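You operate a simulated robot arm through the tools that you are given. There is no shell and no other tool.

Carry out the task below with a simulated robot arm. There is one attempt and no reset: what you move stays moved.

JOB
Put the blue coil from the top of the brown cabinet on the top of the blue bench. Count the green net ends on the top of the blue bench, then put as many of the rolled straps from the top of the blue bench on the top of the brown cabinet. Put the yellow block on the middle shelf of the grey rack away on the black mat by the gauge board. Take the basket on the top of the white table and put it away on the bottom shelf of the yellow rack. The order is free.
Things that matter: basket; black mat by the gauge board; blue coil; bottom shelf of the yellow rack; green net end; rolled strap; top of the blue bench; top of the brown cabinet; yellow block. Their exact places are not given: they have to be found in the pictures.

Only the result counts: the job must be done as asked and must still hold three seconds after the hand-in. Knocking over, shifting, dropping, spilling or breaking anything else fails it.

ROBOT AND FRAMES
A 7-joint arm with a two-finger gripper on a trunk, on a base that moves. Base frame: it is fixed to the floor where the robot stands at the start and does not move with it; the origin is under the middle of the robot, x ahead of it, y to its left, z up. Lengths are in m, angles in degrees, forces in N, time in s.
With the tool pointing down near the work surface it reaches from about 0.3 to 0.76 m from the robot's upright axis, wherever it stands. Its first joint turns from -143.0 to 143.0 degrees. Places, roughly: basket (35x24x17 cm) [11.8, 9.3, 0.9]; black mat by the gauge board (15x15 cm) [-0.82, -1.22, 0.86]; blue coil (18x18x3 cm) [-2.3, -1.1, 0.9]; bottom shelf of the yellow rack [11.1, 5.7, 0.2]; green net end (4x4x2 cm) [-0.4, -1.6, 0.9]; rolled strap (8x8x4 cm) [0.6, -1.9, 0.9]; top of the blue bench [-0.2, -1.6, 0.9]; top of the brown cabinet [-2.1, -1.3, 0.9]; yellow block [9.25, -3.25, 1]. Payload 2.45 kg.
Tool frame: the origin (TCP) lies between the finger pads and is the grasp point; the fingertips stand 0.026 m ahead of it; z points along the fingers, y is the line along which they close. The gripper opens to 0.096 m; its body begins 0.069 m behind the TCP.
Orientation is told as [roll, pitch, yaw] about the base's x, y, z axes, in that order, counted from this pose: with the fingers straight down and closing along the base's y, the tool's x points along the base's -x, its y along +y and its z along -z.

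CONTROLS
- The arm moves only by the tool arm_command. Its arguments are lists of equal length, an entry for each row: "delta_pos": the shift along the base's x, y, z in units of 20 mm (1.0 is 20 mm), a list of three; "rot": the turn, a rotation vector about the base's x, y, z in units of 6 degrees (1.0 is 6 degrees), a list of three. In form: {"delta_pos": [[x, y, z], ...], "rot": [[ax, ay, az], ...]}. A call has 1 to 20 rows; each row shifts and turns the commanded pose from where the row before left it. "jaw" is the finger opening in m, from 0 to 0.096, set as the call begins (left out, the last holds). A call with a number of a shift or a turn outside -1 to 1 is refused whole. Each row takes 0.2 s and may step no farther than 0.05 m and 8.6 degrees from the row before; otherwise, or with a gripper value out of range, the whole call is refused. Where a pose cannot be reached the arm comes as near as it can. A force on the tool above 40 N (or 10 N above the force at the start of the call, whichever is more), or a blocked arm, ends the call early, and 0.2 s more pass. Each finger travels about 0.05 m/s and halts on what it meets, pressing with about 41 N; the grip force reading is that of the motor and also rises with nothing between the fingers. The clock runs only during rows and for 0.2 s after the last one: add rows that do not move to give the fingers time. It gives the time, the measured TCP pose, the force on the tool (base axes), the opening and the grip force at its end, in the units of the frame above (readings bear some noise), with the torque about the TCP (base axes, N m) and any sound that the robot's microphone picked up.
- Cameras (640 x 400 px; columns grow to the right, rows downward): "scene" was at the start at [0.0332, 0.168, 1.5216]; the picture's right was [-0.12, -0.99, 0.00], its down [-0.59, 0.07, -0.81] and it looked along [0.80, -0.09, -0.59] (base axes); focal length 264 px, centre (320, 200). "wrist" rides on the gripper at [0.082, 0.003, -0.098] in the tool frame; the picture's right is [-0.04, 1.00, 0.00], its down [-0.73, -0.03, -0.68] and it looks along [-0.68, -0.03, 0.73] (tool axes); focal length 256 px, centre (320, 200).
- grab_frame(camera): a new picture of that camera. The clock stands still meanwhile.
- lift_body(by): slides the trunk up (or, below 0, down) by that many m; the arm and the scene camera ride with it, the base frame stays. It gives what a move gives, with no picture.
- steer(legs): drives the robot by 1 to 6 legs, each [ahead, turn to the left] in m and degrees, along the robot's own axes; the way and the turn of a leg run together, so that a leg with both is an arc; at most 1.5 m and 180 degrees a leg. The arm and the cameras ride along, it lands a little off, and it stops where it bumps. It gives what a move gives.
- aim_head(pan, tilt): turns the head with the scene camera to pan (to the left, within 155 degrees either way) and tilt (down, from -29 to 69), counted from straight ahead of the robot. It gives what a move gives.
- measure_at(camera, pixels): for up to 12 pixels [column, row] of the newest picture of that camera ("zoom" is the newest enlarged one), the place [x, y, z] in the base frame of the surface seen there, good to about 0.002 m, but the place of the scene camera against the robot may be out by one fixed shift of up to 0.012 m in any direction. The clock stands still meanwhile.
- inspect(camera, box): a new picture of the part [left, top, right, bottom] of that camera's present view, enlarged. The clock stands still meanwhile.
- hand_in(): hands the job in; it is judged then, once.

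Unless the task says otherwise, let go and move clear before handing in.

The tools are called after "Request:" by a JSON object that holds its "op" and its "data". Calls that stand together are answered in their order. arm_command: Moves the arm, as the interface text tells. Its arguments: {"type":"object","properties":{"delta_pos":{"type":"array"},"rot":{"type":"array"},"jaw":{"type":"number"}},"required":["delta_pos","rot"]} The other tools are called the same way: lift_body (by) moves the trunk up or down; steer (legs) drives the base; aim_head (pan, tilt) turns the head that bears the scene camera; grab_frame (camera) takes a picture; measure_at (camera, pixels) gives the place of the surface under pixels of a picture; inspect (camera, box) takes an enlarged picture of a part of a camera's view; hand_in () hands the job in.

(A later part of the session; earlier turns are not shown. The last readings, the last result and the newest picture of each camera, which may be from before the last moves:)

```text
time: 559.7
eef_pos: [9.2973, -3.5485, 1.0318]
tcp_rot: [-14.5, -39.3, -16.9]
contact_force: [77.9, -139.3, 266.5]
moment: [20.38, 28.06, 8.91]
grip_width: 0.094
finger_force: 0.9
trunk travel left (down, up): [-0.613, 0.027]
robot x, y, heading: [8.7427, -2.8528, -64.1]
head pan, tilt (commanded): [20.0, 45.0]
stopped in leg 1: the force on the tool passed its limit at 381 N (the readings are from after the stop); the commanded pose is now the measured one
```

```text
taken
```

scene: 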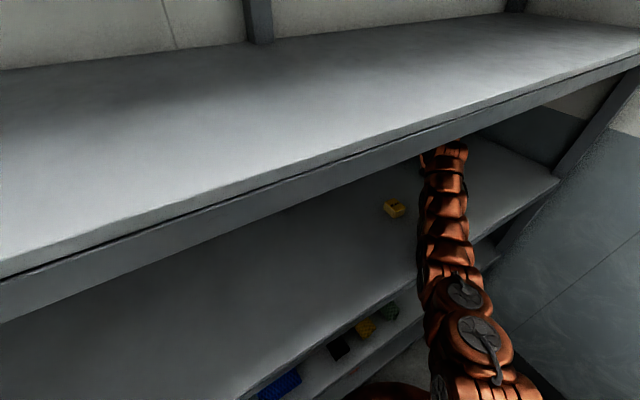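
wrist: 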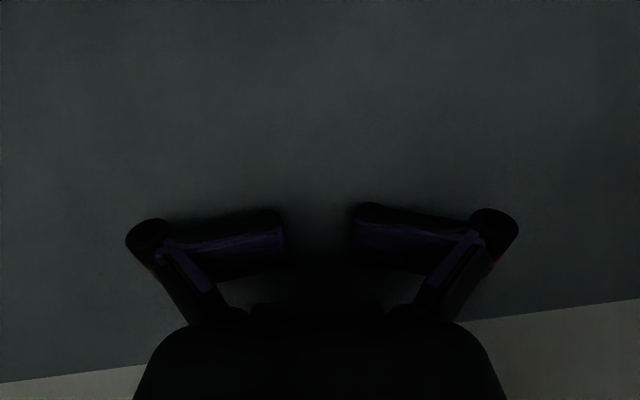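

The arm creeps right on its own. I'll help it along the arc—right and outward—with arm steps.

Request:
{"op": "arm_command", "data": {"delta_pos": [[-1, -0.6, 0.3], [-1, -0.6, 0.3], [-1, -0.6, 0.3]], "rot": [[0, 0, -0.5], [0, 0, -0.5], [0, 0, -0.5]]}}

Request:
{"op": "arm_command", "data": {"delta_pos": [[-1, -0.6, 0], [-1, -0.6, 0], [-1, -0.6, 0]], "rot": [[0, 0, -0.5], [0, 0, -0.5], [0, 0, -0.5]]}}

Request:
{"op": "grab_frame", "data": {"camera": "scene"}}

```text
time: 560.0
eef_pos: [9.3072, -3.6054, 1.1293]
tcp_rot: [-31.4, -49.6, -6.6]
contact_force: [-15.0, -0.9, 11.7]
moment: [0.8, -0.01, 0.82]
grip_width: 0.0934
finger_force: 5.0
trunk travel left (down, up): [-0.613, 0.027]
robot x, y, heading: [8.7452, -2.8525, -64.3]
head pan, tilt (commanded): [20.0, 45.0]
stopped in row 1: the arm was blocked; the commanded pose is now the measured one
```

```text
time: 560.4
eef_pos: [9.2643, -3.587, 1.0633]
tcp_rot: [-27.6, -49.0, -15.5]
contact_force: [72.9, -142.0, 265.5]
moment: [23.21, 28.72, 9.04]
grip_width: 0.0858
finger_force: 1.6
trunk travel left (down, up): [-0.613, 0.027]
robot x, y, heading: [8.7457, -2.85, -64.5]
head pan, tilt (commanded): [20.0, 45.0]
stopped in row 1: the force on the tool passed its limit at 307 N (the readings are from after the stop); the commanded pose is now the measured one
```

```text
taken
```

scene: 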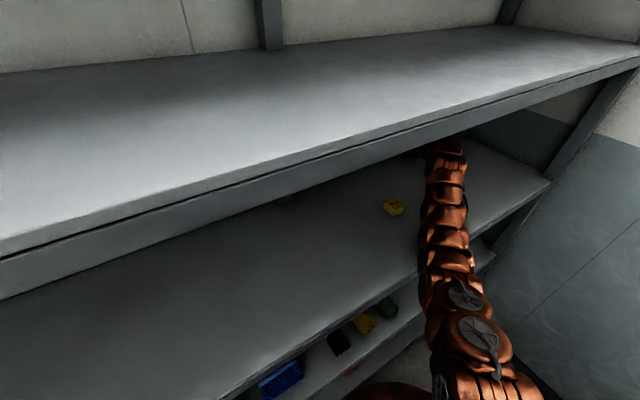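

The tool is now tilted over 50° so the arm is one low straight pole; it presses on the shelf because each stop re-commands a pose slightly below it. I'll pull straight out along -x with lift.

Request:
{"op": "arm_command", "data": {"delta_pos": [[-1, 0.2, 1], [-1, 0.2, 1], [-1, 0.2, 1]], "rot": [[0, 0, 0], [0, 0, 0], [0, 0, 0]]}}

Request:
{"op": "grab_frame", "data": {"camera": "scene"}}

```text
time: 560.7
eef_pos: [9.281, -3.5981, 1.2169]
tcp_rot: [-52.8, -51.3, 7.1]
contact_force: [-2.5, 1.0, -4.2]
moment: [-0.35, -0.36, 0.1]
grip_width: 0.0784
finger_force: 0.9
trunk travel left (down, up): [-0.613, 0.027]
robot x, y, heading: [8.7426, -2.853, -64.2]
head pan, tilt (commanded): [20.0, 45.0]
stopped in row 1: the arm was blocked; the commanded pose is now the measured one
```

```text
taken
```

scene: 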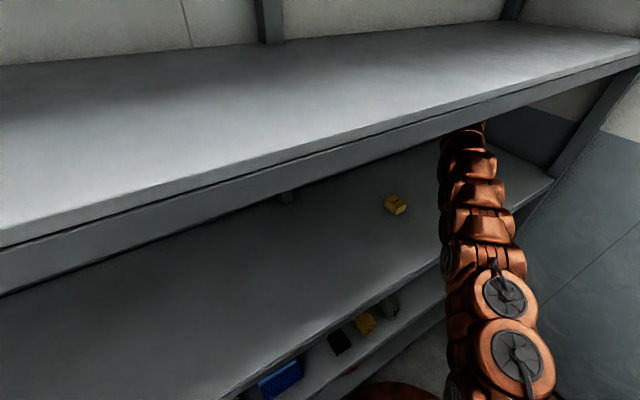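

The hand is now nearly horizontal in the middle of the gap at z≈1.22 with no contact force. I'll let it settle for a moment.

Request:
{"op": "aim_head", "data": {"pan": 21, "tilt": 45}}

Request:
{"op": "grab_frame", "data": {"camera": "scene"}}

```text
time: 561.3
eef_pos: [9.274, -3.6656, 1.0737]
tcp_rot: [-34.5, -51.7, -11.7]
contact_force: [25.4, -142.9, 239.9]
moment: [19.19, 25.79, 13.3]
grip_width: 0.0784
finger_force: 0.1
trunk travel left (down, up): [-0.613, 0.027]
robot x, y, heading: [8.7454, -2.8547, -64.5]
head pan, tilt (commanded): [21.0, 45.0]
```

```text
taken
```

scene: 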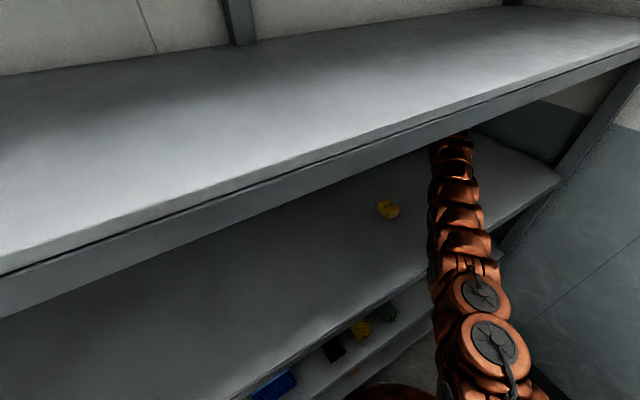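

The arm dropped back onto the shelf; being straight, it cannot fold in, but its axis (−57°) now nearly matches my heading (−64°), so reversing the base should draw it out like a pole. Trying that.

Request:
{"op": "steer", "data": {"legs": [[-0.4, 0]]}}

Request:
{"op": "grab_frame", "data": {"camera": "scene"}}

```text
time: 562.4
eef_pos: [9.2818, -3.5515, 1.0684]
tcp_rot: [-33.4, -49.6, -11.3]
contact_force: [74.2, -96.1, 212.7]
moment: [18.03, 22.12, 4.05]
grip_width: 0.0775
finger_force: 0.3
trunk travel left (down, up): [-0.613, 0.027]
robot x, y, heading: [8.7179, -2.799, -64.5]
head pan, tilt (commanded): [21.0, 45.0]
stopped in leg 1: the force on the tool passed its limit at 316 N (the readings are from after the stop); the commanded pose is now the measured one
```

```text
taken
```

scene: 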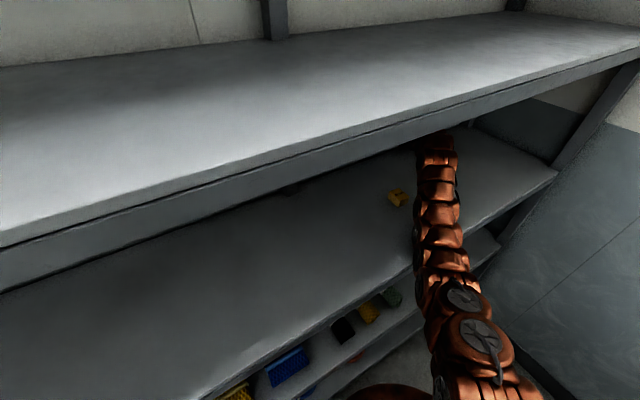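

Reversing works—the base came back 6 cm and the hand with it. But straight back would drag the hand over the block, so I'll reverse while turning right to keep it south of the block.

Request:
{"op": "steer", "data": {"legs": [[-0.3, -25]]}}

Request:
{"op": "grab_frame", "data": {"camera": "scene"}}

```text
time: 563.1
eef_pos: [9.2352, -3.5253, 1.0847]
tcp_rot: [-43.1, -53.4, -5.1]
contact_force: [74.5, -129.2, 250.8]
moment: [18.51, 24.21, 7.02]
grip_width: 0.0732
finger_force: 0.0
trunk travel left (down, up): [-0.613, 0.027]
robot x, y, heading: [8.7183, -2.7999, -64.5]
head pan, tilt (commanded): [21.0, 45.0]
stopped in leg 1: the force on the tool passed its limit at 286 N (the readings are from after the stop); the commanded pose is now the measured one
```

```text
taken
```

scene: 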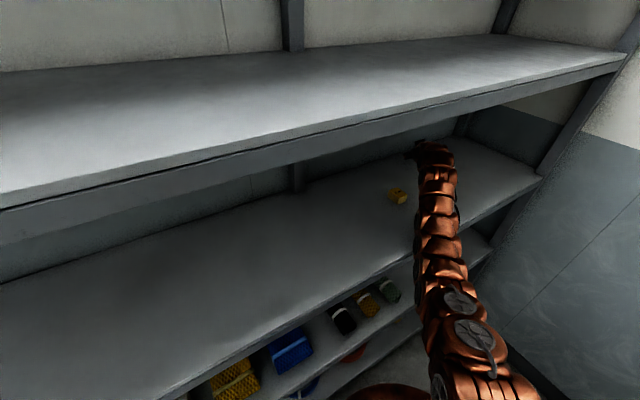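

The hand came a bit nearer (9.235,-3.525). Repeating the reverse-and-turn.

Request:
{"op": "steer", "data": {"legs": [[-0.3, -25]]}}

Request:
{"op": "steer", "data": {"legs": [[-0.3, -25]]}}

Request:
{"op": "grab_frame", "data": {"camera": "scene"}}

```text
time: 563.8
eef_pos: [9.2836, -3.6536, 1.1223]
tcp_rot: [-72.4, -59.6, 18.4]
contact_force: [10.2, -56.6, 101.6]
moment: [3.26, 8.69, 4.7]
grip_width: 0.079
finger_force: 0.0
trunk travel left (down, up): [-0.613, 0.027]
robot x, y, heading: [8.7184, -2.793, -65.4]
head pan, tilt (commanded): [21.0, 45.0]
stopped in leg 1: the robot was blocked; the commanded pose is now the measured one
```

```text
time: 564.6
eef_pos: [9.2824, -3.6616, 1.1234]
tcp_rot: [-73.0, -60.0, 18.6]
contact_force: [-12.2, 6.9, 17.8]
moment: [1.14, 1.18, 1.53]
grip_width: 0.0847
finger_force: 5.5
trunk travel left (down, up): [-0.613, 0.027]
robot x, y, heading: [8.7102, -2.7916, -65.9]
head pan, tilt (commanded): [21.0, 45.0]
stopped in leg 1: the force on the tool passed its limit at 136 N (the readings are from after the stop); the commanded pose is now the measured one
```

```text
taken
```

scene: 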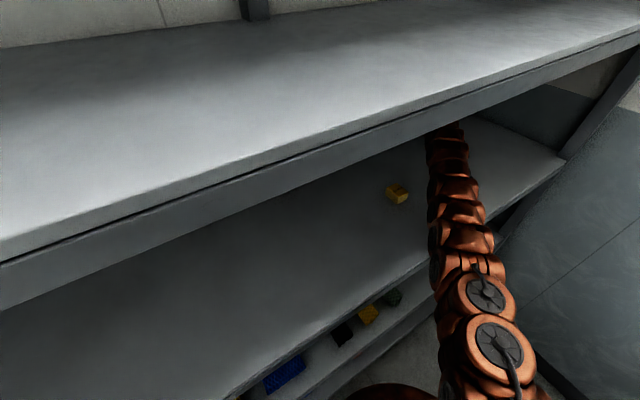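

The arm is now a straight, horizontal pole at z≈1.12, almost free of contact, lying right of the block. Reversing with a right turn should take it out between block and right post.

Request:
{"op": "steer", "data": {"legs": [[-0.4, -25]]}}

Request:
{"op": "grab_frame", "data": {"camera": "scene"}}

```text
time: 565.5
eef_pos: [9.271, -3.6523, 1.1244]
tcp_rot: [-73.0, -60.1, 18.3]
contact_force: [-1.8, 2.0, 0.6]
moment: [0.01, 0.02, 0.08]
grip_width: 0.076
finger_force: 0.6
trunk travel left (down, up): [-0.613, 0.027]
robot x, y, heading: [8.7111, -2.7775, -66.5]
head pan, tilt (commanded): [21.0, 45.0]
stopped in leg 1: the force on the tool passed its limit at 43 N (the readings are from after the stop); the commanded pose is now the measured one
```

```text
taken
```

scene: 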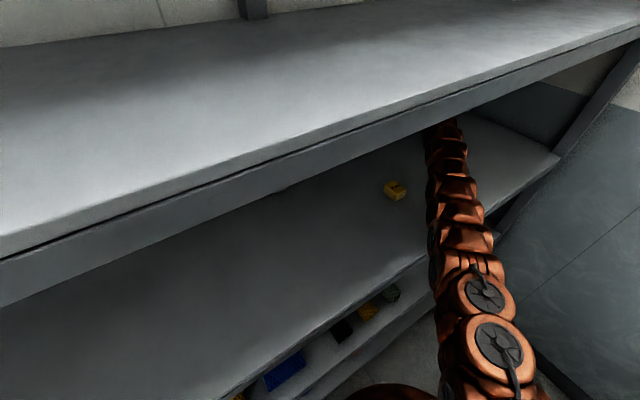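

Nearly force-free now (3 N). Repeating the move.

Request:
{"op": "steer", "data": {"legs": [[-0.35, -20]]}}

Request:
{"op": "grab_frame", "data": {"camera": "scene"}}

```text
time: 567.7
eef_pos: [8.8523, -3.4611, 1.124]
tcp_rot: [-72.9, -60.1, -2.1]
contact_force: [-0.1, -1.2, -0.6]
moment: [0.0, 0.03, -0.02]
grip_width: 0.0699
finger_force: 0.0
trunk travel left (down, up): [-0.613, 0.027]
robot x, y, heading: [8.6294, -2.4446, -86.8]
head pan, tilt (commanded): [21.0, 45.0]
```

```text
taken
```

scene: 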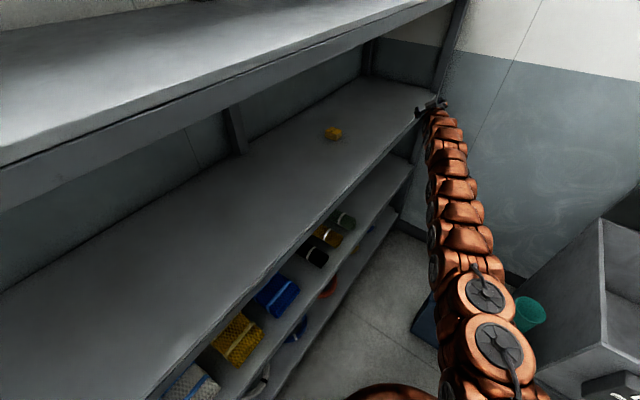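

The arm is free of the rack, forces are nil, and the block is still on its shelf at (333,134). I'll back away further before refolding the arm.

Request:
{"op": "steer", "data": {"legs": [[-0.6, -15]]}}

Request:
{"op": "aim_head", "data": {"pan": 30, "tilt": 35}}

Request:
{"op": "grab_frame", "data": {"camera": "scene"}}

Request:
{"op": "inspect", "data": {"camera": "scene", "box": [380, 150, 640, 400]}}

```text
time: 571.0
eef_pos: [8.6238, -2.9031, 1.1237]
tcp_rot: [-72.9, -60.1, -17.3]
contact_force: [0.2, -0.9, -0.5]
moment: [-0.04, -0.01, 0.02]
grip_width: 0.07
finger_force: 0.1
trunk travel left (down, up): [-0.613, 0.027]
robot x, y, heading: [8.6693, -1.863, -102.2]
head pan, tilt (commanded): [21.0, 45.0]
```

```text
time: 571.7
eef_pos: [8.6236, -2.9044, 1.1235]
tcp_rot: [-72.9, -60.1, -17.3]
contact_force: [0.1, 0.0, -0.6]
moment: [-0.03, 0.04, 0.03]
grip_width: 0.0701
finger_force: 0.0
trunk travel left (down, up): [-0.613, 0.027]
robot x, y, heading: [8.6736, -1.8657, -102.1]
head pan, tilt (commanded): [30.0, 35.0]
```

```text
taken
```

scene: 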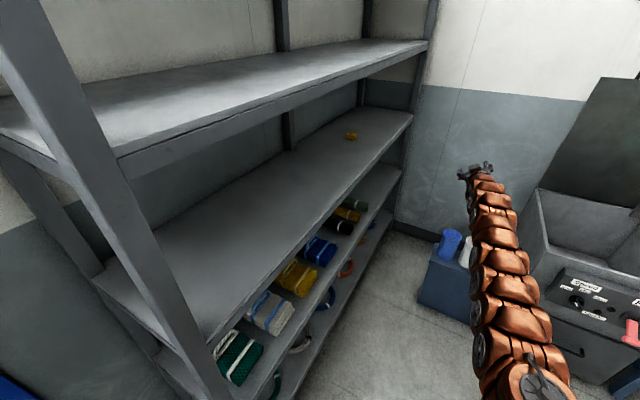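

```text
1.60 times, centred on (510, 275) of scene
```

zoom: 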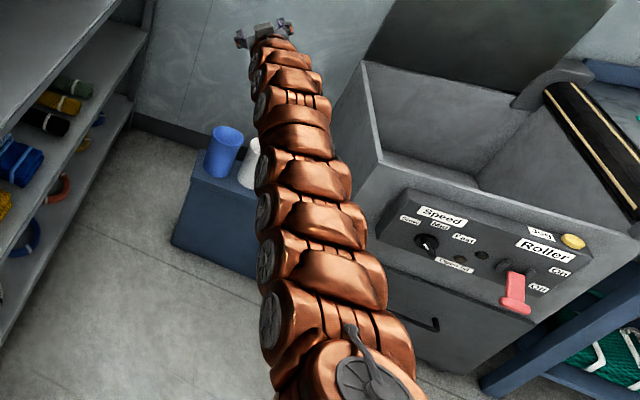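

The cups, chest and shelf items look in place. Now I'll fold the arm in open air: retracting while turning the tool downward.

Request:
{"op": "arm_command", "data": {"delta_pos": [[0.05, 1, 0.2], [0.05, 1, 0.2], [0.05, 1, 0.2], [0.05, 1, 0.2], [0.05, 1, 0.2], [0.05, 1, 0.2]], "rot": [[0.8, -0.04, 0], [0.8, -0.04, 0], [0.8, -0.04, 0], [0.8, -0.04, 0], [0.8, -0.04, 0], [0.8, -0.04, 0]]}}

Request:
{"op": "grab_frame", "data": {"camera": "scene"}}

```text
time: 573.1
eef_pos: [8.6288, -2.7843, 1.1511]
tcp_rot: [-32.0, -44.4, -50.4]
contact_force: [-0.2, 0.0, 0.0]
moment: [0.02, 0.02, -0.02]
grip_width: 0.0697
finger_force: 0.1
trunk travel left (down, up): [-0.613, 0.027]
robot x, y, heading: [8.6736, -1.8667, -101.6]
head pan, tilt (commanded): [30.0, 35.0]
```

```text
taken
```

scene: 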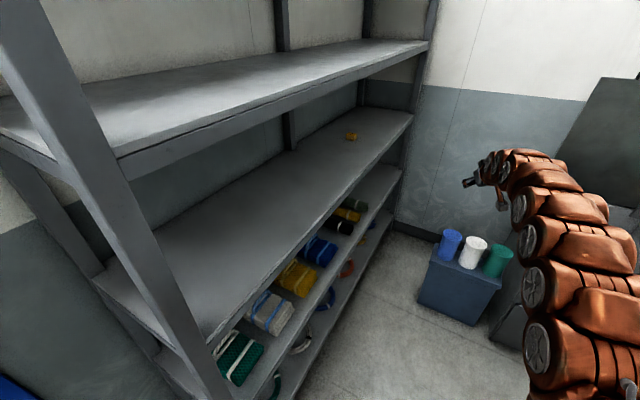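

The arm folds normally, and all cups stand. Continuing until the tool points down.

Request:
{"op": "arm_command", "data": {"delta_pos": [[0.05, 1, 0.2], [0.05, 1, 0.2], [0.05, 1, 0.2], [0.05, 1, 0.2], [0.05, 1, 0.2], [0.05, 1, 0.2], [0.05, 1, 0.2], [0.05, 1, 0.2], [0.05, 1, 0.2], [0.05, 1, 0.2], [0, 1, 0.2], [0, 1, 0.2]], "rot": [[0.88, -0.035, 0], [0.88, -0.035, 0], [0.88, -0.035, 0], [0.88, -0.035, 0], [0.88, -0.035, 0], [0.88, -0.035, 0], [0.88, -0.035, 0], [0.88, -0.035, 0], [0.88, -0.035, 0], [0.88, -0.035, 0], [0, 0, 0], [0, 0, 0]]}}

Request:
{"op": "grab_frame", "data": {"camera": "scene"}}

Request:
{"op": "grab_frame", "data": {"camera": "wrist"}}

```text
time: 575.7
eef_pos: [8.6352, -2.5081, 1.133]
tcp_rot: [0.0, 0.1, -63.8]
contact_force: [0.2, -0.1, 0.5]
moment: [0.03, -0.01, -0.01]
grip_width: 0.0702
finger_force: 0.1
out of reach, approached as far as the arm can: row 8, 9, 10
trunk travel left (down, up): [-0.613, 0.027]
robot x, y, heading: [8.6738, -1.865, -102.0]
head pan, tilt (commanded): [30.0, 35.0]
```

```text
taken
```

scene: 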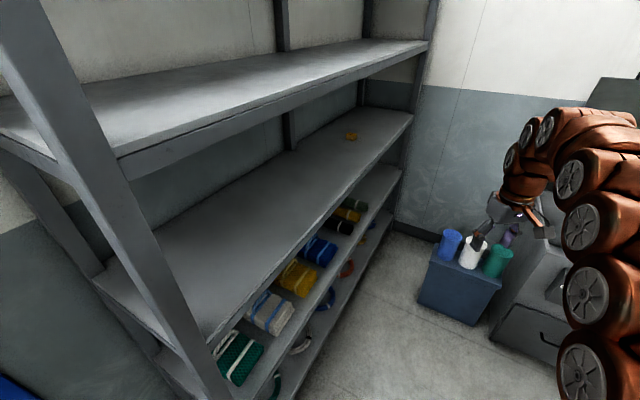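

```text
taken
```

wrist: 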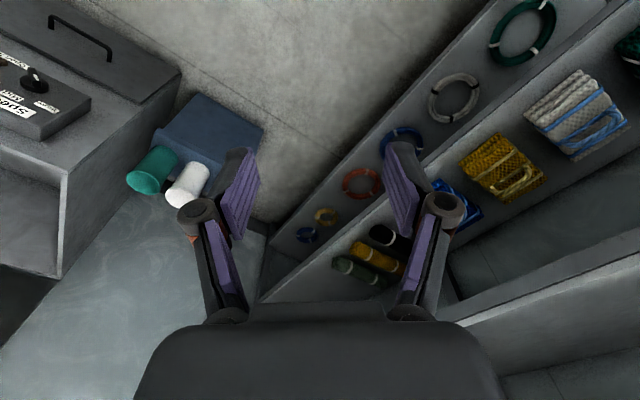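

The arm is back in its normal folded form and the gripper is sound. For the block I'll keep the base parallel to the rack, approach with the trunk lower and the tool tilted ~40° so nothing nears the upper shelf. First I tuck the arm and straighten the wrist.

Request:
{"op": "arm_command", "data": {"delta_pos": [[0.1, 1, 0.2], [0.1, 1, 0.2], [0.1, 1, 0.2], [0.1, 1, 0.2], [0.1, 1, 0.2], [0.1, 1, 0.2], [0.1, 1, 0.2], [0.1, 1, 0.2], [0.1, 1, 0.2], [0.1, 1, 0.2], [0, 0.5, 0], [0, 0, 0]], "rot": [[0, 0, -0.64], [0, 0, -0.64], [0, 0, -0.64], [0, 0, -0.64], [0, 0, -0.64], [0, 0, -0.64], [0, 0, -0.64], [0, 0, -0.64], [0, 0, -0.64], [0, 0, -0.64], [0, 0, 0], [0, 0, 0]]}}

Request:
{"op": "grab_frame", "data": {"camera": "scene"}}

```text
time: 578.3
eef_pos: [8.6555, -2.2974, 1.1772]
tcp_rot: [0.1, 0.0, -102.2]
contact_force: [0.4, -0.7, -1.0]
moment: [-0.01, -0.02, 0.0]
grip_width: 0.0697
finger_force: 0.0
trunk travel left (down, up): [-0.613, 0.027]
robot x, y, heading: [8.6762, -1.8647, -102.1]
head pan, tilt (commanded): [30.0, 35.0]
```

```text
taken
```

scene: 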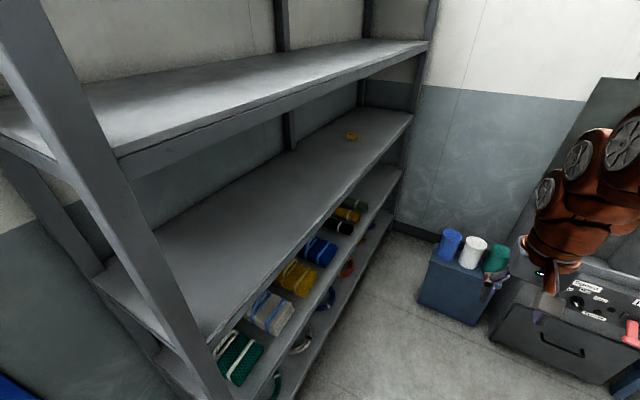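

All shelf goods look as before. I'll measure the rack's front edges precisely (middle shelf edge and the upper shelf's lip).

Request:
{"op": "measure_at", "data": {"camera": "scene", "pixels": [[300, 240], [350, 185], [390, 142], [230, 315], [300, 84], [300, 95], [300, 99], [380, 60], [380, 68], [351, 136], [437, 262], [500, 300]]}}

Request:
{"op": "inspect", "data": {"camera": "scene", "box": [260, 40, 440, 190]}}

```text
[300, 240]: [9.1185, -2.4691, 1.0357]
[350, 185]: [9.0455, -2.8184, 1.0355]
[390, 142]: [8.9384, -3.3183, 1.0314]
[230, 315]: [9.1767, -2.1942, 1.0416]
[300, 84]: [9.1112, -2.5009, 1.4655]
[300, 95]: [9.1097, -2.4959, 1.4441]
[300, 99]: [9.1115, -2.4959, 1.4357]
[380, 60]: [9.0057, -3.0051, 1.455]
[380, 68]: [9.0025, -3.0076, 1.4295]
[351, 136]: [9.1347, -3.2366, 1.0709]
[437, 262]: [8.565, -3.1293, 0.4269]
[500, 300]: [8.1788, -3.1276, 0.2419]
```

```text
2.67 times, centred on (350, 115) of scene
```

zoom: 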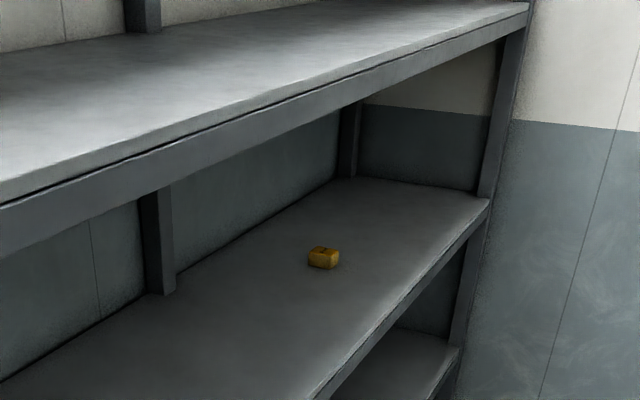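

The shelf fronts lie in one plane, the block 18 cm behind it, lip bottom near z 1.42. I'll now move up parallel to the rack with the arm tucked.

Request:
{"op": "steer", "data": {"legs": [[0, 13], [0.76, 0], [0, -13]]}}

Request:
{"op": "aim_head", "data": {"pan": 60, "tilt": 35}}

Request:
{"op": "grab_frame", "data": {"camera": "scene"}}

```text
time: 584.0
eef_pos: [8.6772, -3.0386, 1.1761]
tcp_rot: [0.1, 0.0, -101.7]
contact_force: [0.0, 0.7, -0.9]
moment: [-0.01, 0.01, -0.03]
grip_width: 0.07
finger_force: 0.0
trunk travel left (down, up): [-0.613, 0.027]
robot x, y, heading: [8.6937, -2.6033, -101.6]
head pan, tilt (commanded): [30.0, 35.0]
```

```text
time: 584.9
eef_pos: [8.6759, -3.0392, 1.1769]
tcp_rot: [0.1, 0.0, -101.7]
contact_force: [0.3, -0.8, -0.4]
moment: [-0.01, 0.0, -0.01]
grip_width: 0.07
finger_force: 0.0
trunk travel left (down, up): [-0.613, 0.027]
robot x, y, heading: [8.6878, -2.608, -101.4]
head pan, tilt (commanded): [60.0, 35.0]
```

```text
taken
```

scene: 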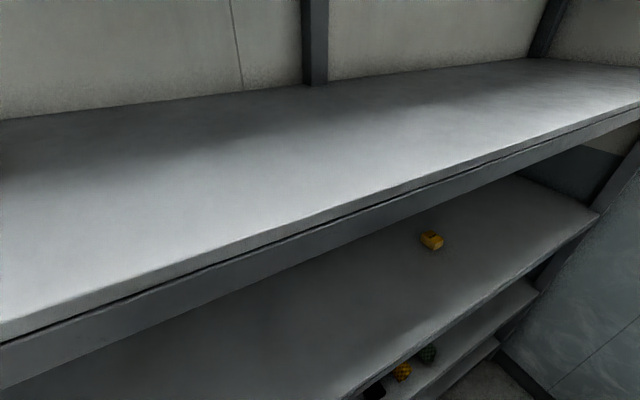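

I'm at u≈7.79, parallel to the rack, block at (431,240). I'll lower the trunk 0.25 m for a flatter reach and a better view.

Request:
{"op": "lift_body", "data": {"by": -0.25}}

Request:
{"op": "grab_frame", "data": {"camera": "scene"}}

```text
time: 587.5
eef_pos: [8.6763, -3.0386, 0.9259]
tcp_rot: [0.1, 0.0, -101.7]
contact_force: [-0.1, 0.7, -0.2]
moment: [0.0, -0.02, 0.0]
grip_width: 0.0701
finger_force: 0.1
trunk travel left (down, up): [-0.363, 0.277]
robot x, y, heading: [8.6887, -2.6028, -101.3]
head pan, tilt (commanded): [60.0, 35.0]
```

```text
taken
```

scene: 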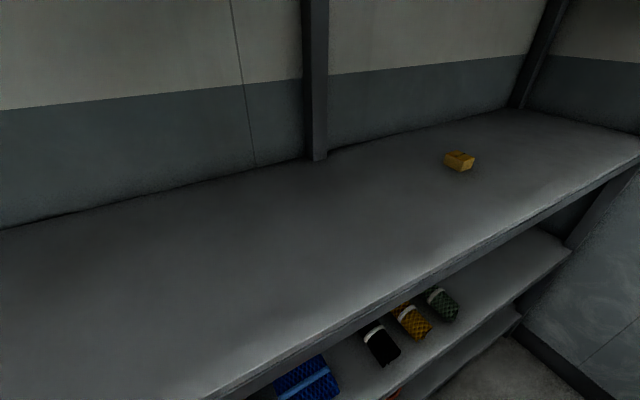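

Now the block is in plain view at (460,160) beneath the upper shelf. I'll raise the hand in front of the rack while turning it to face in, staying outside the front plane.

Request:
{"op": "arm_command", "data": {"delta_pos": [[0.4, -0.46, 0.65], [0.4, -0.46, 0.65], [0.4, -0.46, 0.65], [0.4, -0.46, 0.65], [0.4, -0.46, 0.65], [0.4, -0.46, 0.65], [0.4, -0.46, 0.65], [0.4, -0.46, 0.65], [0.4, -0.46, 0.65], [0.4, -0.46, 0.65], [0.4, -0.46, 0.65], [0.4, -0.46, 0.65], [0.4, -0.46, 0.65], [0.4, -0.46, 0.65], [0.4, -0.46, 0.65], [0, 0, 0]], "rot": [[0, 0, 0.99], [0, 0, 0.99], [0, 0, 0.99], [0, 0, 0.99], [0, 0, 0.99], [0, 0, 0.99], [0, 0, 0.99], [0, 0, 0.99], [0, 0, 0.99], [0, 0, 0.99], [0, 0, 0.99], [0, 0, 0.99], [0, 0, 0.99], [0, 0, 0.99], [0, 0, 0.99], [0, 0, 0]], "jaw": 0.075}}

Request:
{"op": "grab_frame", "data": {"camera": "scene"}}

```text
time: 590.9
eef_pos: [8.7814, -3.1658, 1.0121]
tcp_rot: [0.0, 0.0, -12.6]
contact_force: [0.1, -1.2, 0.5]
moment: [0.0, 0.02, 0.0]
grip_width: 0.0748
finger_force: 0.1
out of reach, approached as far as the arm can: row 10, 11, 12, 13, 14, 15
trunk travel left (down, up): [-0.363, 0.277]
robot x, y, heading: [8.6886, -2.605, -101.6]
head pan, tilt (commanded): [60.0, 35.0]
```

```text
taken
```

scene: 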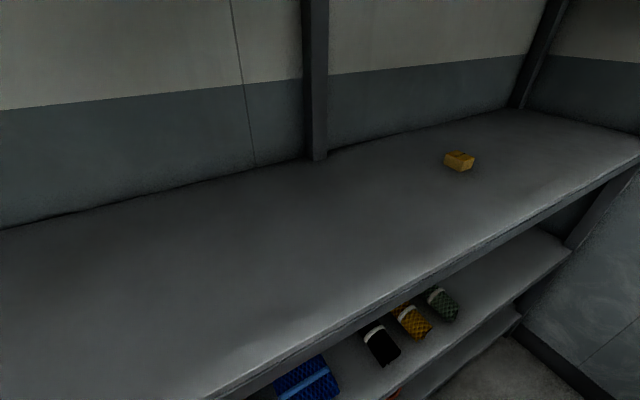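

With a vertical tool the height limit here is about z 1.01 at this trunk setting. I'll raise the trunk 0.1 m, then tilt the tool 40° toward the shelf.

Request:
{"op": "lift_body", "data": {"by": 0.1}}

Request:
{"op": "arm_command", "data": {"delta_pos": [[0, 0, 0.2], [0, 0, 0.2], [0, 0, 0.2], [0, 0, 0.2], [0, 0, 0.2], [0, 0, 0.2], [0, 0, 0.2], [0, 0, 0]], "rot": [[-0.209, -0.93, 0], [-0.209, -0.93, 0], [-0.209, -0.93, 0], [-0.209, -0.93, 0], [-0.209, -0.93, 0], [-0.209, -0.93, 0], [-0.209, -0.93, 0], [0, 0, 0]]}}

Request:
{"op": "grab_frame", "data": {"camera": "scene"}}

Request:
{"op": "grab_frame", "data": {"camera": "wrist"}}

```text
time: 592.2
eef_pos: [8.7806, -3.1661, 1.112]
tcp_rot: [0.1, 0.1, -12.7]
contact_force: [0.4, -0.7, 0.1]
moment: [0.0, 0.0, -0.02]
grip_width: 0.0749
finger_force: 0.0
trunk travel left (down, up): [-0.463, 0.177]
robot x, y, heading: [8.6912, -2.6048, -101.6]
head pan, tilt (commanded): [60.0, 35.0]
```

```text
time: 594.0
eef_pos: [8.7819, -3.1665, 1.1394]
tcp_rot: [0.1, -40.0, -12.6]
contact_force: [0.9, 0.1, -0.5]
moment: [0.02, -0.02, 0.0]
grip_width: 0.0752
finger_force: 0.1
trunk travel left (down, up): [-0.463, 0.177]
robot x, y, heading: [8.6886, -2.6025, -101.8]
head pan, tilt (commanded): [60.0, 35.0]
```

```text
taken
```

scene: 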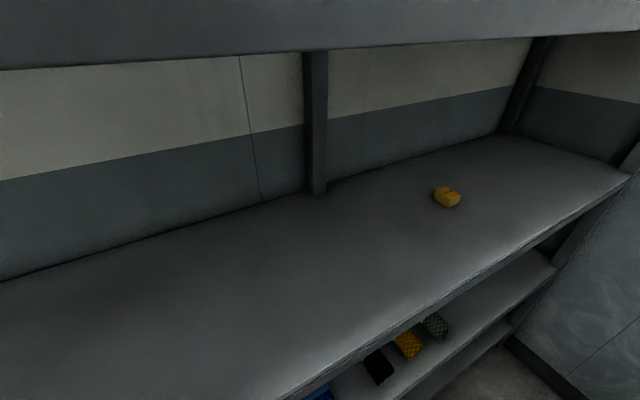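

```text
taken
```

wrist: 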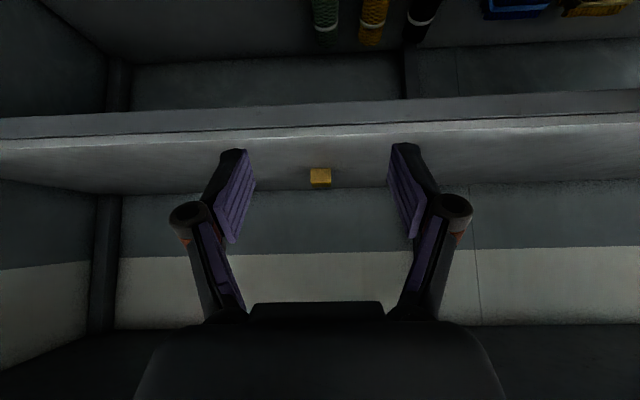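

The tool points 40° into the rack and the block appears at (320,177), right between the fingers. I'll measure it and the shelf edge with the wrist camera.

Request:
{"op": "measure_at", "data": {"camera": "wrist", "pixels": [[320, 172], [320, 182], [312, 178], [329, 178], [320, 150], [320, 133], [320, 165], [311, 185], [330, 185], [250, 140], [320, 110]]}}

Request:
{"op": "inspect", "data": {"camera": "wrist", "box": [290, 140, 350, 200]}}

```text
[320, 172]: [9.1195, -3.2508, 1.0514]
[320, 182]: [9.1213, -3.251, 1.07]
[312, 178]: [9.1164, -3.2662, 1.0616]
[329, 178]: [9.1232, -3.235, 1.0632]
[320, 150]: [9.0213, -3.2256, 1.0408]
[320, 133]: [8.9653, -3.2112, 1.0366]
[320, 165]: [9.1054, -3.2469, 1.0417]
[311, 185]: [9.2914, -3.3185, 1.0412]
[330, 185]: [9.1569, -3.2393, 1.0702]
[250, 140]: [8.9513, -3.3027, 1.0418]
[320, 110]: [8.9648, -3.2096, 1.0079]
```

```text
6.67 times, centred on (320, 170) of wrist
```

zoom: 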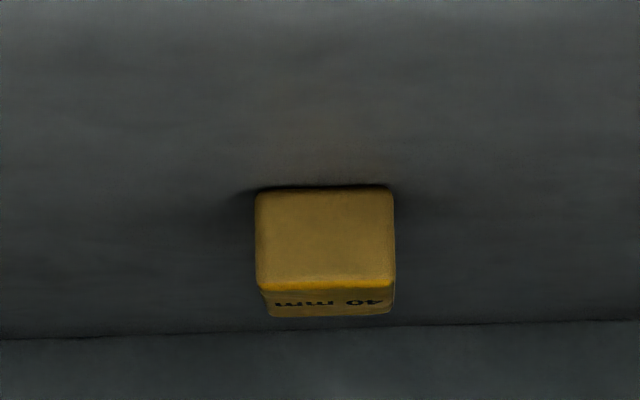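

The wrist camera gives shelf z 1.041, block front face at (9.120,-3.251), width 3.5 cm, top 1.0705—squarely aligned. To avoid stretching the arm, I'll first roll forward 0.12 m alongside the rack.

Request:
{"op": "steer", "data": {"legs": [[0.12, 0]]}}

Request:
{"op": "grab_frame", "data": {"camera": "wrist"}}

```text
time: 595.3
eef_pos: [8.7567, -3.2865, 1.1394]
tcp_rot: [0.0, -39.9, -12.7]
contact_force: [-0.6, 0.7, -0.6]
moment: [0.01, 0.0, 0.02]
grip_width: 0.0754
finger_force: 0.0
trunk travel left (down, up): [-0.463, 0.177]
robot x, y, heading: [8.6673, -2.7266, -101.8]
head pan, tilt (commanded): [60.0, 35.0]
```

```text
taken
```

wrist: 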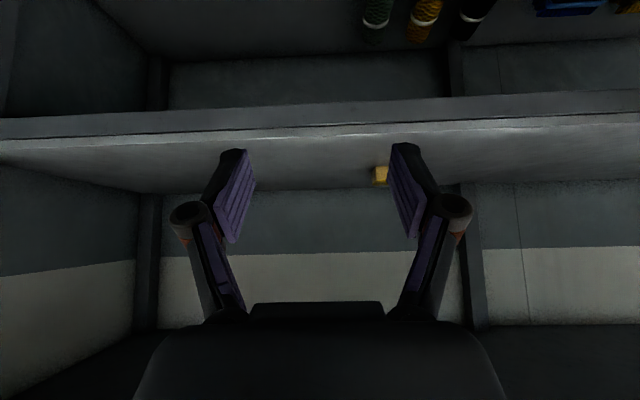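

I'll slide the hand back in line with the block, still outside the front plane.

Request:
{"op": "arm_command", "data": {"delta_pos": [[0.89, 0.975, 0], [0.89, 0.975, 0], [0.89, 0.975, 0], [0.89, 0.975, 0], [0.89, 0.975, 0], [0, 0, 0]], "rot": [[0, 0, 0], [0, 0, 0], [0, 0, 0], [0, 0, 0], [0, 0, 0], [0, 0, 0]]}}

Request:
{"op": "grab_frame", "data": {"camera": "wrist"}}

Request:
{"op": "grab_frame", "data": {"camera": "scene"}}

```text
time: 596.7
eef_pos: [8.8462, -3.1899, 1.1418]
tcp_rot: [0.1, -40.0, -12.7]
contact_force: [-0.7, 1.4, 1.4]
moment: [0.01, 0.03, -0.02]
grip_width: 0.0751
finger_force: 0.1
trunk travel left (down, up): [-0.463, 0.177]
robot x, y, heading: [8.6669, -2.7248, -101.5]
head pan, tilt (commanded): [60.0, 35.0]
```

```text
taken
```

wrist: 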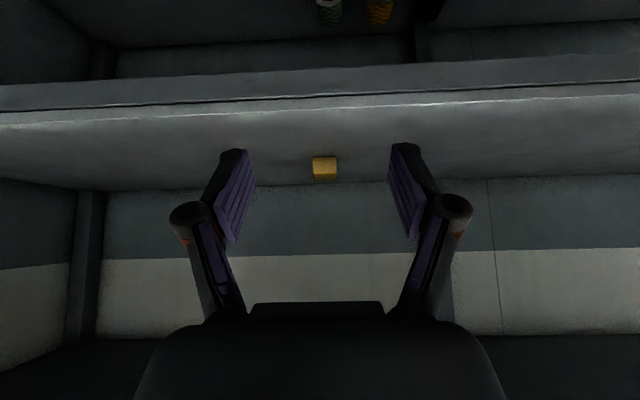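

```text
taken
```

scene: 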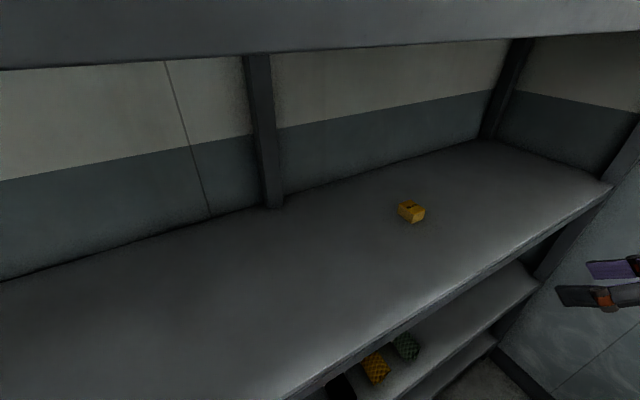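

Aligned: the block is at (324,167). I'll advance the first 14 cm at z≈1.14 and check on both cameras.

Request:
{"op": "arm_command", "data": {"delta_pos": [[0.976, -0.22, 0], [0.976, -0.22, 0], [0.976, -0.22, 0], [0.976, -0.22, 0], [0.976, -0.22, 0], [0.976, -0.22, 0], [0.976, -0.22, 0], [0, 0, 0]], "rot": [[0, 0, 0], [0, 0, 0], [0, 0, 0], [0, 0, 0], [0, 0, 0], [0, 0, 0], [0, 0, 0], [0, 0, 0]]}}

Request:
{"op": "aim_head", "data": {"pan": 42, "tilt": 30}}

Request:
{"op": "grab_frame", "data": {"camera": "scene"}}

Request:
{"op": "grab_frame", "data": {"camera": "wrist"}}

```text
time: 598.5
eef_pos: [8.9827, -3.219, 1.1386]
tcp_rot: [0.1, -40.0, -12.8]
contact_force: [0.6, 0.4, -0.7]
moment: [0.02, -0.01, 0.02]
grip_width: 0.0751
finger_force: 0.2
trunk travel left (down, up): [-0.463, 0.177]
robot x, y, heading: [8.6634, -2.7269, -101.8]
head pan, tilt (commanded): [60.0, 35.0]
```

```text
time: 599.3
eef_pos: [8.9813, -3.219, 1.1388]
tcp_rot: [0.1, -39.9, -12.7]
contact_force: [0.0, 0.2, 0.5]
moment: [0.02, 0.02, -0.01]
grip_width: 0.075
finger_force: 0.0
trunk travel left (down, up): [-0.463, 0.177]
robot x, y, heading: [8.6631, -2.7264, -101.8]
head pan, tilt (commanded): [42.0, 30.0]
```

```text
taken
```

scene: 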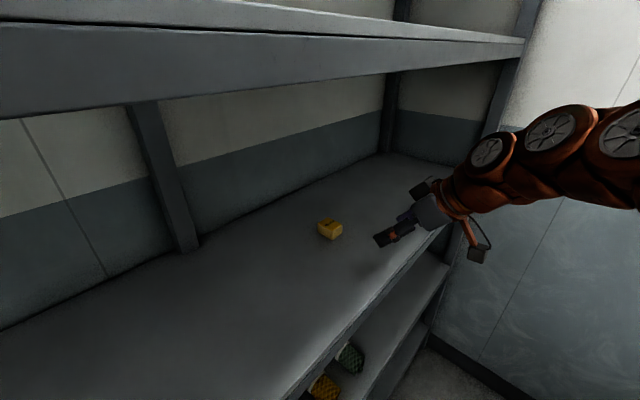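

```text
taken
```

wrist: 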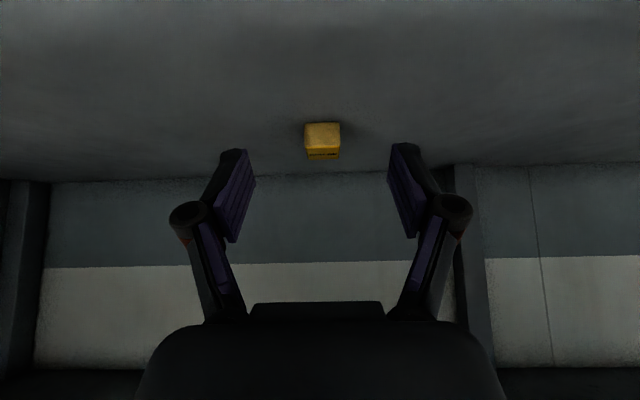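

The wrist passes low, well under the upper shelf. I'll advance the remaining 15 cm above the block.

Request:
{"op": "arm_command", "data": {"delta_pos": [[0.95, -0.219, 0], [0.95, -0.219, 0], [0.95, -0.219, 0], [0.95, -0.219, 0], [0.95, -0.219, 0], [0.95, -0.219, 0], [0.95, -0.219, 0], [0.95, -0.219, -0.3], [0, 0, 0]], "rot": [[0, 0, 0], [0, 0, 0], [0, 0, 0], [0, 0, 0], [0, 0, 0], [0, 0, 0], [0, 0, 0], [0, 0, 0], [0, 0, 0]]}}

Request:
{"op": "grab_frame", "data": {"camera": "scene"}}

Request:
{"op": "grab_frame", "data": {"camera": "wrist"}}

```text
time: 601.3
eef_pos: [9.1353, -3.2554, 1.1332]
tcp_rot: [0.1, -39.9, -12.7]
contact_force: [0.3, -0.6, 0.4]
moment: [0.0, -0.01, -0.01]
grip_width: 0.075
finger_force: 0.0
trunk travel left (down, up): [-0.463, 0.177]
robot x, y, heading: [8.6661, -2.7256, -101.7]
head pan, tilt (commanded): [42.0, 30.0]
```

```text
taken
```

scene: 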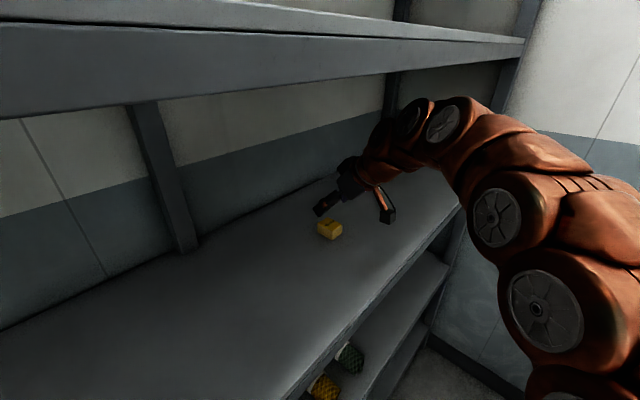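

```text
taken
```

wrist: 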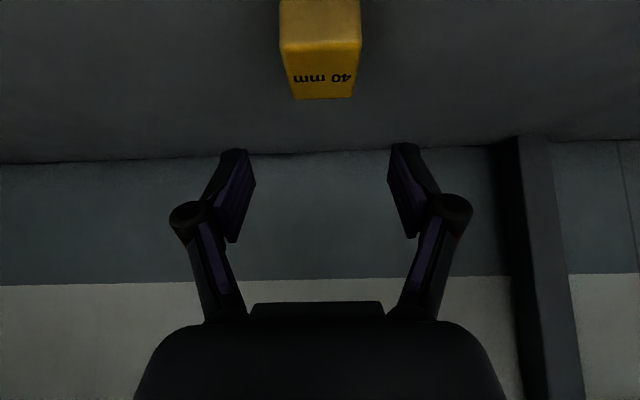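

The block lies just below the fingers with "40 mm" on its top (row 45–98). I'll measure its top corners to fine-tune.

Request:
{"op": "measure_at", "data": {"camera": "wrist", "pixels": [[284, 52], [358, 50], [295, 96], [352, 95], [322, 74], [322, 20], [283, 15], [360, 15], [240, 74], [400, 74]]}}

```text
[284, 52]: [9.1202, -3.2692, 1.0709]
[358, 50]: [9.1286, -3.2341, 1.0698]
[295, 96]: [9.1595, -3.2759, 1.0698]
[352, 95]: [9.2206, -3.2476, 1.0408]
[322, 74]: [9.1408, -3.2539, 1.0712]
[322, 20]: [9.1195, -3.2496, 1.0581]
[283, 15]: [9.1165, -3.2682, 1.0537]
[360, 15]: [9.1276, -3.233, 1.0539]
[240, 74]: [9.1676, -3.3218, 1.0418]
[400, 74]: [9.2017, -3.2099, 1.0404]
```

The block's top centre is (9.141,-3.2535); I'm within 5 mm. I'll descend to z≈1.072 with a tiny correction.

Request:
{"op": "arm_command", "data": {"delta_pos": [[0.05, 0.04, -0.75], [0.05, 0.04, -0.75], [0.05, 0.04, -0.75], [0.05, 0.03, -0.6], [0, 0, 0]], "rot": [[0, 0, 0], [0, 0, 0], [0, 0, 0], [0, 0, 0], [0, 0, 0]]}}

Request:
{"op": "grab_frame", "data": {"camera": "wrist"}}

Request:
{"op": "grab_frame", "data": {"camera": "scene"}}

```text
time: 602.5
eef_pos: [9.1389, -3.2518, 1.0756]
tcp_rot: [0.1, -40.0, -12.6]
contact_force: [0.6, 1.0, 0.2]
moment: [-0.04, 0.03, 0.03]
grip_width: 0.0749
finger_force: 0.0
trunk travel left (down, up): [-0.463, 0.177]
robot x, y, heading: [8.6684, -2.7235, -101.7]
head pan, tilt (commanded): [42.0, 30.0]
```

```text
taken
```

wrist: 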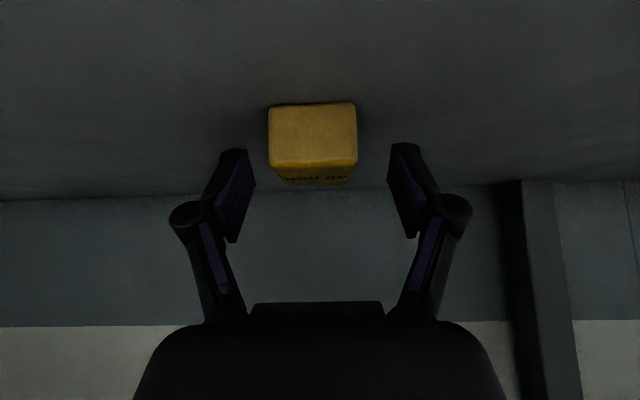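

```text
taken
```

scene: 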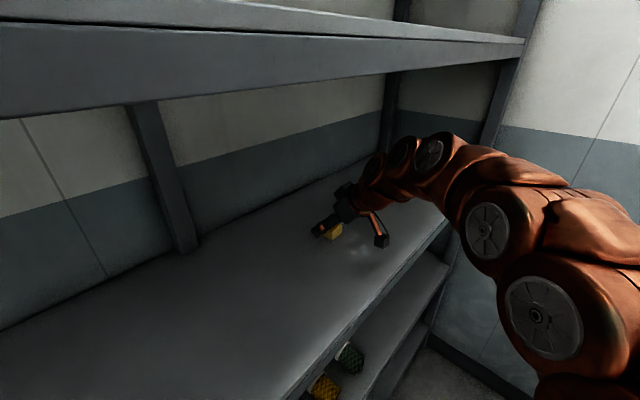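

The fingers straddle the block, slightly too far back along it. I'll shift 1 cm toward me and 3 mm down, then close.

Request:
{"op": "arm_command", "data": {"delta_pos": [[-0.25, 0.055, -0.08], [-0.25, 0.055, -0.08], [0, 0, 0]], "rot": [[0, 0, 0], [0, 0, 0], [0, 0, 0]]}}

Request:
{"op": "arm_command", "data": {"delta_pos": [[0, 0, 0], [0, 0, 0], [0, 0, 0], [0, 0, 0], [0, 0, 0]], "rot": [[0, 0, 0], [0, 0, 0], [0, 0, 0], [0, 0, 0], [0, 0, 0]], "jaw": 0.02}}

Request:
{"op": "grab_frame", "data": {"camera": "wrist"}}

```text
time: 603.3
eef_pos: [9.1273, -3.2501, 1.073]
tcp_rot: [-0.1, -39.9, -12.8]
contact_force: [-0.7, 0.9, 0.1]
moment: [0.01, -0.01, 0.03]
grip_width: 0.0751
finger_force: 0.1
trunk travel left (down, up): [-0.463, 0.177]
robot x, y, heading: [8.6696, -2.7238, -101.6]
head pan, tilt (commanded): [42.0, 30.0]
```

```text
time: 604.5
eef_pos: [9.1266, -3.2499, 1.0735]
tcp_rot: [0.1, -40.0, -12.7]
contact_force: [-0.2, -0.2, 1.6]
moment: [-0.05, -0.01, -0.01]
grip_width: 0.0392
finger_force: 41.0
trunk travel left (down, up): [-0.463, 0.177]
robot x, y, heading: [8.6632, -2.723, -101.8]
head pan, tilt (commanded): [42.0, 30.0]
```

```text
taken
```

wrist: 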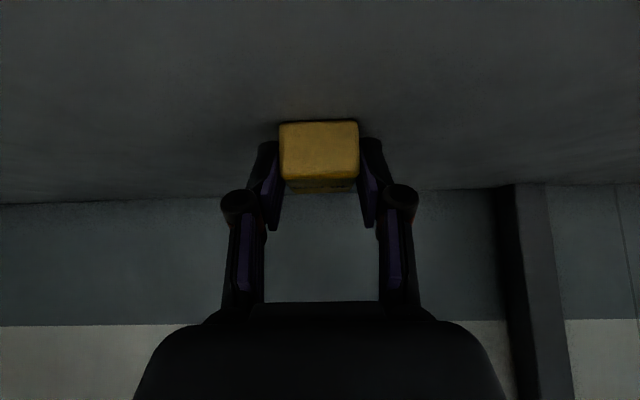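

Gripped (0.039 opening, 41 N). I'll lift 5 cm and withdraw straight out along the same line.

Request:
{"op": "arm_command", "data": {"delta_pos": [[0, 0, 0.4], [0, 0, 0.7], [0, 0, 0.7], [0, 0, 0.7], [0, 0, 0]], "rot": [[0, 0, 0], [0, 0, 0], [0, 0, 0], [0, 0, 0], [0, 0, 0]]}}

Request:
{"op": "arm_command", "data": {"delta_pos": [[-0.976, 0.22, 0], [-0.976, 0.22, 0], [-0.976, 0.22, 0], [-0.976, 0.22, 0], [-0.976, 0.22, 0], [-0.976, 0.22, 0], [-0.976, 0.22, 0], [-0.976, 0.22, 0], [-0.976, 0.22, 0], [-0.976, 0.22, 0], [-0.976, 0.22, 0], [-0.976, 0.22, 0], [-0.976, 0.22, 0], [-0.976, 0.22, 0], [-0.976, 0.22, 0], [0, 0, 0]], "rot": [[0, 0, 0], [0, 0, 0], [0, 0, 0], [0, 0, 0], [0, 0, 0], [0, 0, 0], [0, 0, 0], [0, 0, 0], [0, 0, 0], [0, 0, 0], [0, 0, 0], [0, 0, 0], [0, 0, 0], [0, 0, 0], [0, 0, 0], [0, 0, 0]]}}

Request:
{"op": "grab_frame", "data": {"camera": "scene"}}

Request:
{"op": "grab_frame", "data": {"camera": "wrist"}}

```text
time: 605.7
eef_pos: [9.1285, -3.2507, 1.1236]
tcp_rot: [-0.1, -40.0, -12.8]
contact_force: [-1.1, 0.5, -0.3]
moment: [0.02, 0.01, 0.03]
grip_width: 0.0392
finger_force: 40.9
trunk travel left (down, up): [-0.463, 0.177]
robot x, y, heading: [8.6664, -2.7238, -101.7]
head pan, tilt (commanded): [42.0, 30.0]
```

```text
time: 609.1
eef_pos: [8.8337, -3.1835, 1.1223]
tcp_rot: [0.0, -40.0, -12.7]
contact_force: [-1.2, 0.0, 0.4]
moment: [0.0, 0.01, -0.02]
grip_width: 0.0391
finger_force: 41.0
trunk travel left (down, up): [-0.463, 0.177]
robot x, y, heading: [8.6625, -2.729, -101.5]
head pan, tilt (commanded): [42.0, 30.0]
```

```text
taken
```

scene: 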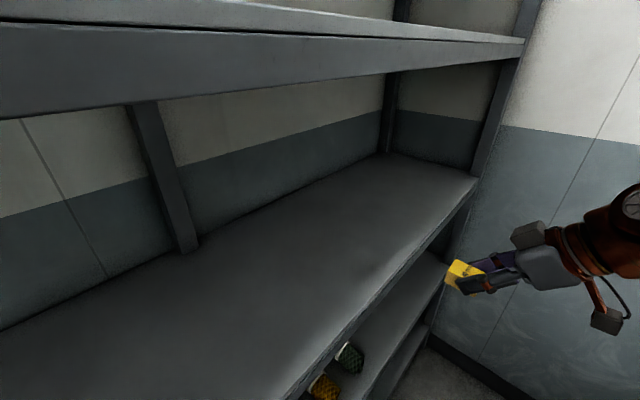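

```text
taken
```

wrist: 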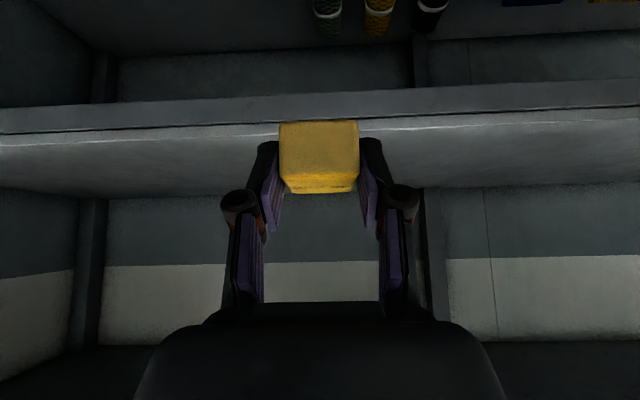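

The block is out of the rack, held level, and nothing else moved. I'll swing the hand to the front of the robot, keeping the tool's tilt so the block stays level.

Request:
{"op": "arm_command", "data": {"delta_pos": [[-0.976, 0.22, 0.3], [-0.976, 0.22, 0.3], [-0.976, 0.22, 0.3], [-0.7, 0, 0], [-0.7, 0, 0], [-0.7, 0, 0], [-0.7, 0, 0], [-0.7, 0, 0], [-0.7, 0, 0], [-0.7, 0, 0], [-0.7, 0, 0], [-0.7, 0, 0], [-0.7, 0, 0], [-0.7, 0, 0], [-0.7, 0, 0], [-0.7, 0, 0], [-0.7, 0, 0], [-0.7, 0, 0], [0, 0, 0]], "rot": [[0, 0, 0], [0, 0, 0], [0, 0, 0], [0, 0, -0.99], [0, 0, -0.99], [0, 0, -0.99], [0, 0, -0.99], [0, 0, -0.99], [0, 0, -0.99], [0, 0, -0.99], [0, 0, -0.99], [0, 0, -0.99], [0, 0, -0.99], [0, 0, -0.99], [0, 0, -0.99], [0, 0, -0.99], [0, 0, -0.99], [0, 0, -0.99], [0, 0, 0]]}}

Request:
{"op": "grab_frame", "data": {"camera": "scene"}}

Request:
{"op": "grab_frame", "data": {"camera": "wrist"}}

```text
time: 613.1
eef_pos: [8.5648, -3.1702, 1.1416]
tcp_rot: [0.1, -40.1, -101.8]
contact_force: [0.2, 0.3, -0.7]
moment: [0.0, -0.01, -0.03]
grip_width: 0.0393
finger_force: 40.7
trunk travel left (down, up): [-0.463, 0.177]
robot x, y, heading: [8.6662, -2.727, -101.7]
head pan, tilt (commanded): [42.0, 30.0]
```

```text
taken
```

scene: 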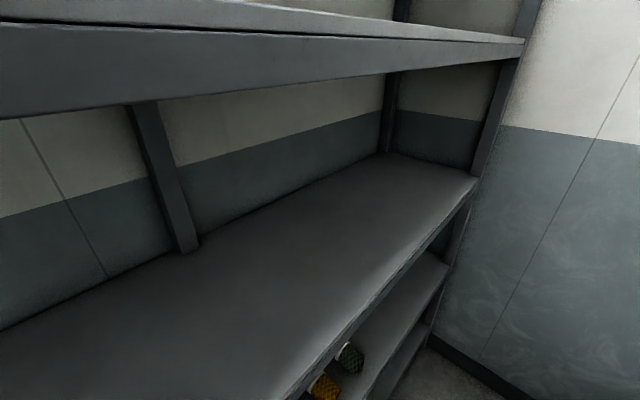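

```text
taken
```

wrist: 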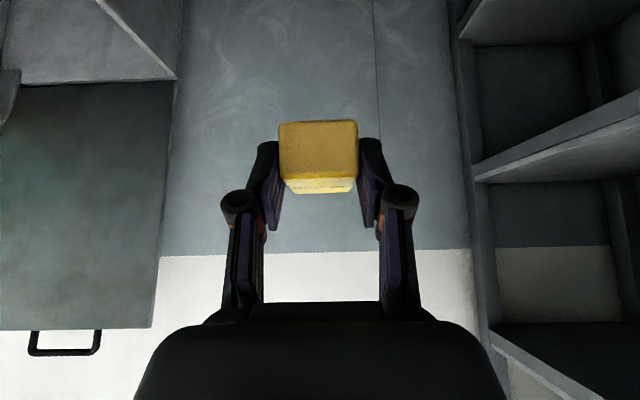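

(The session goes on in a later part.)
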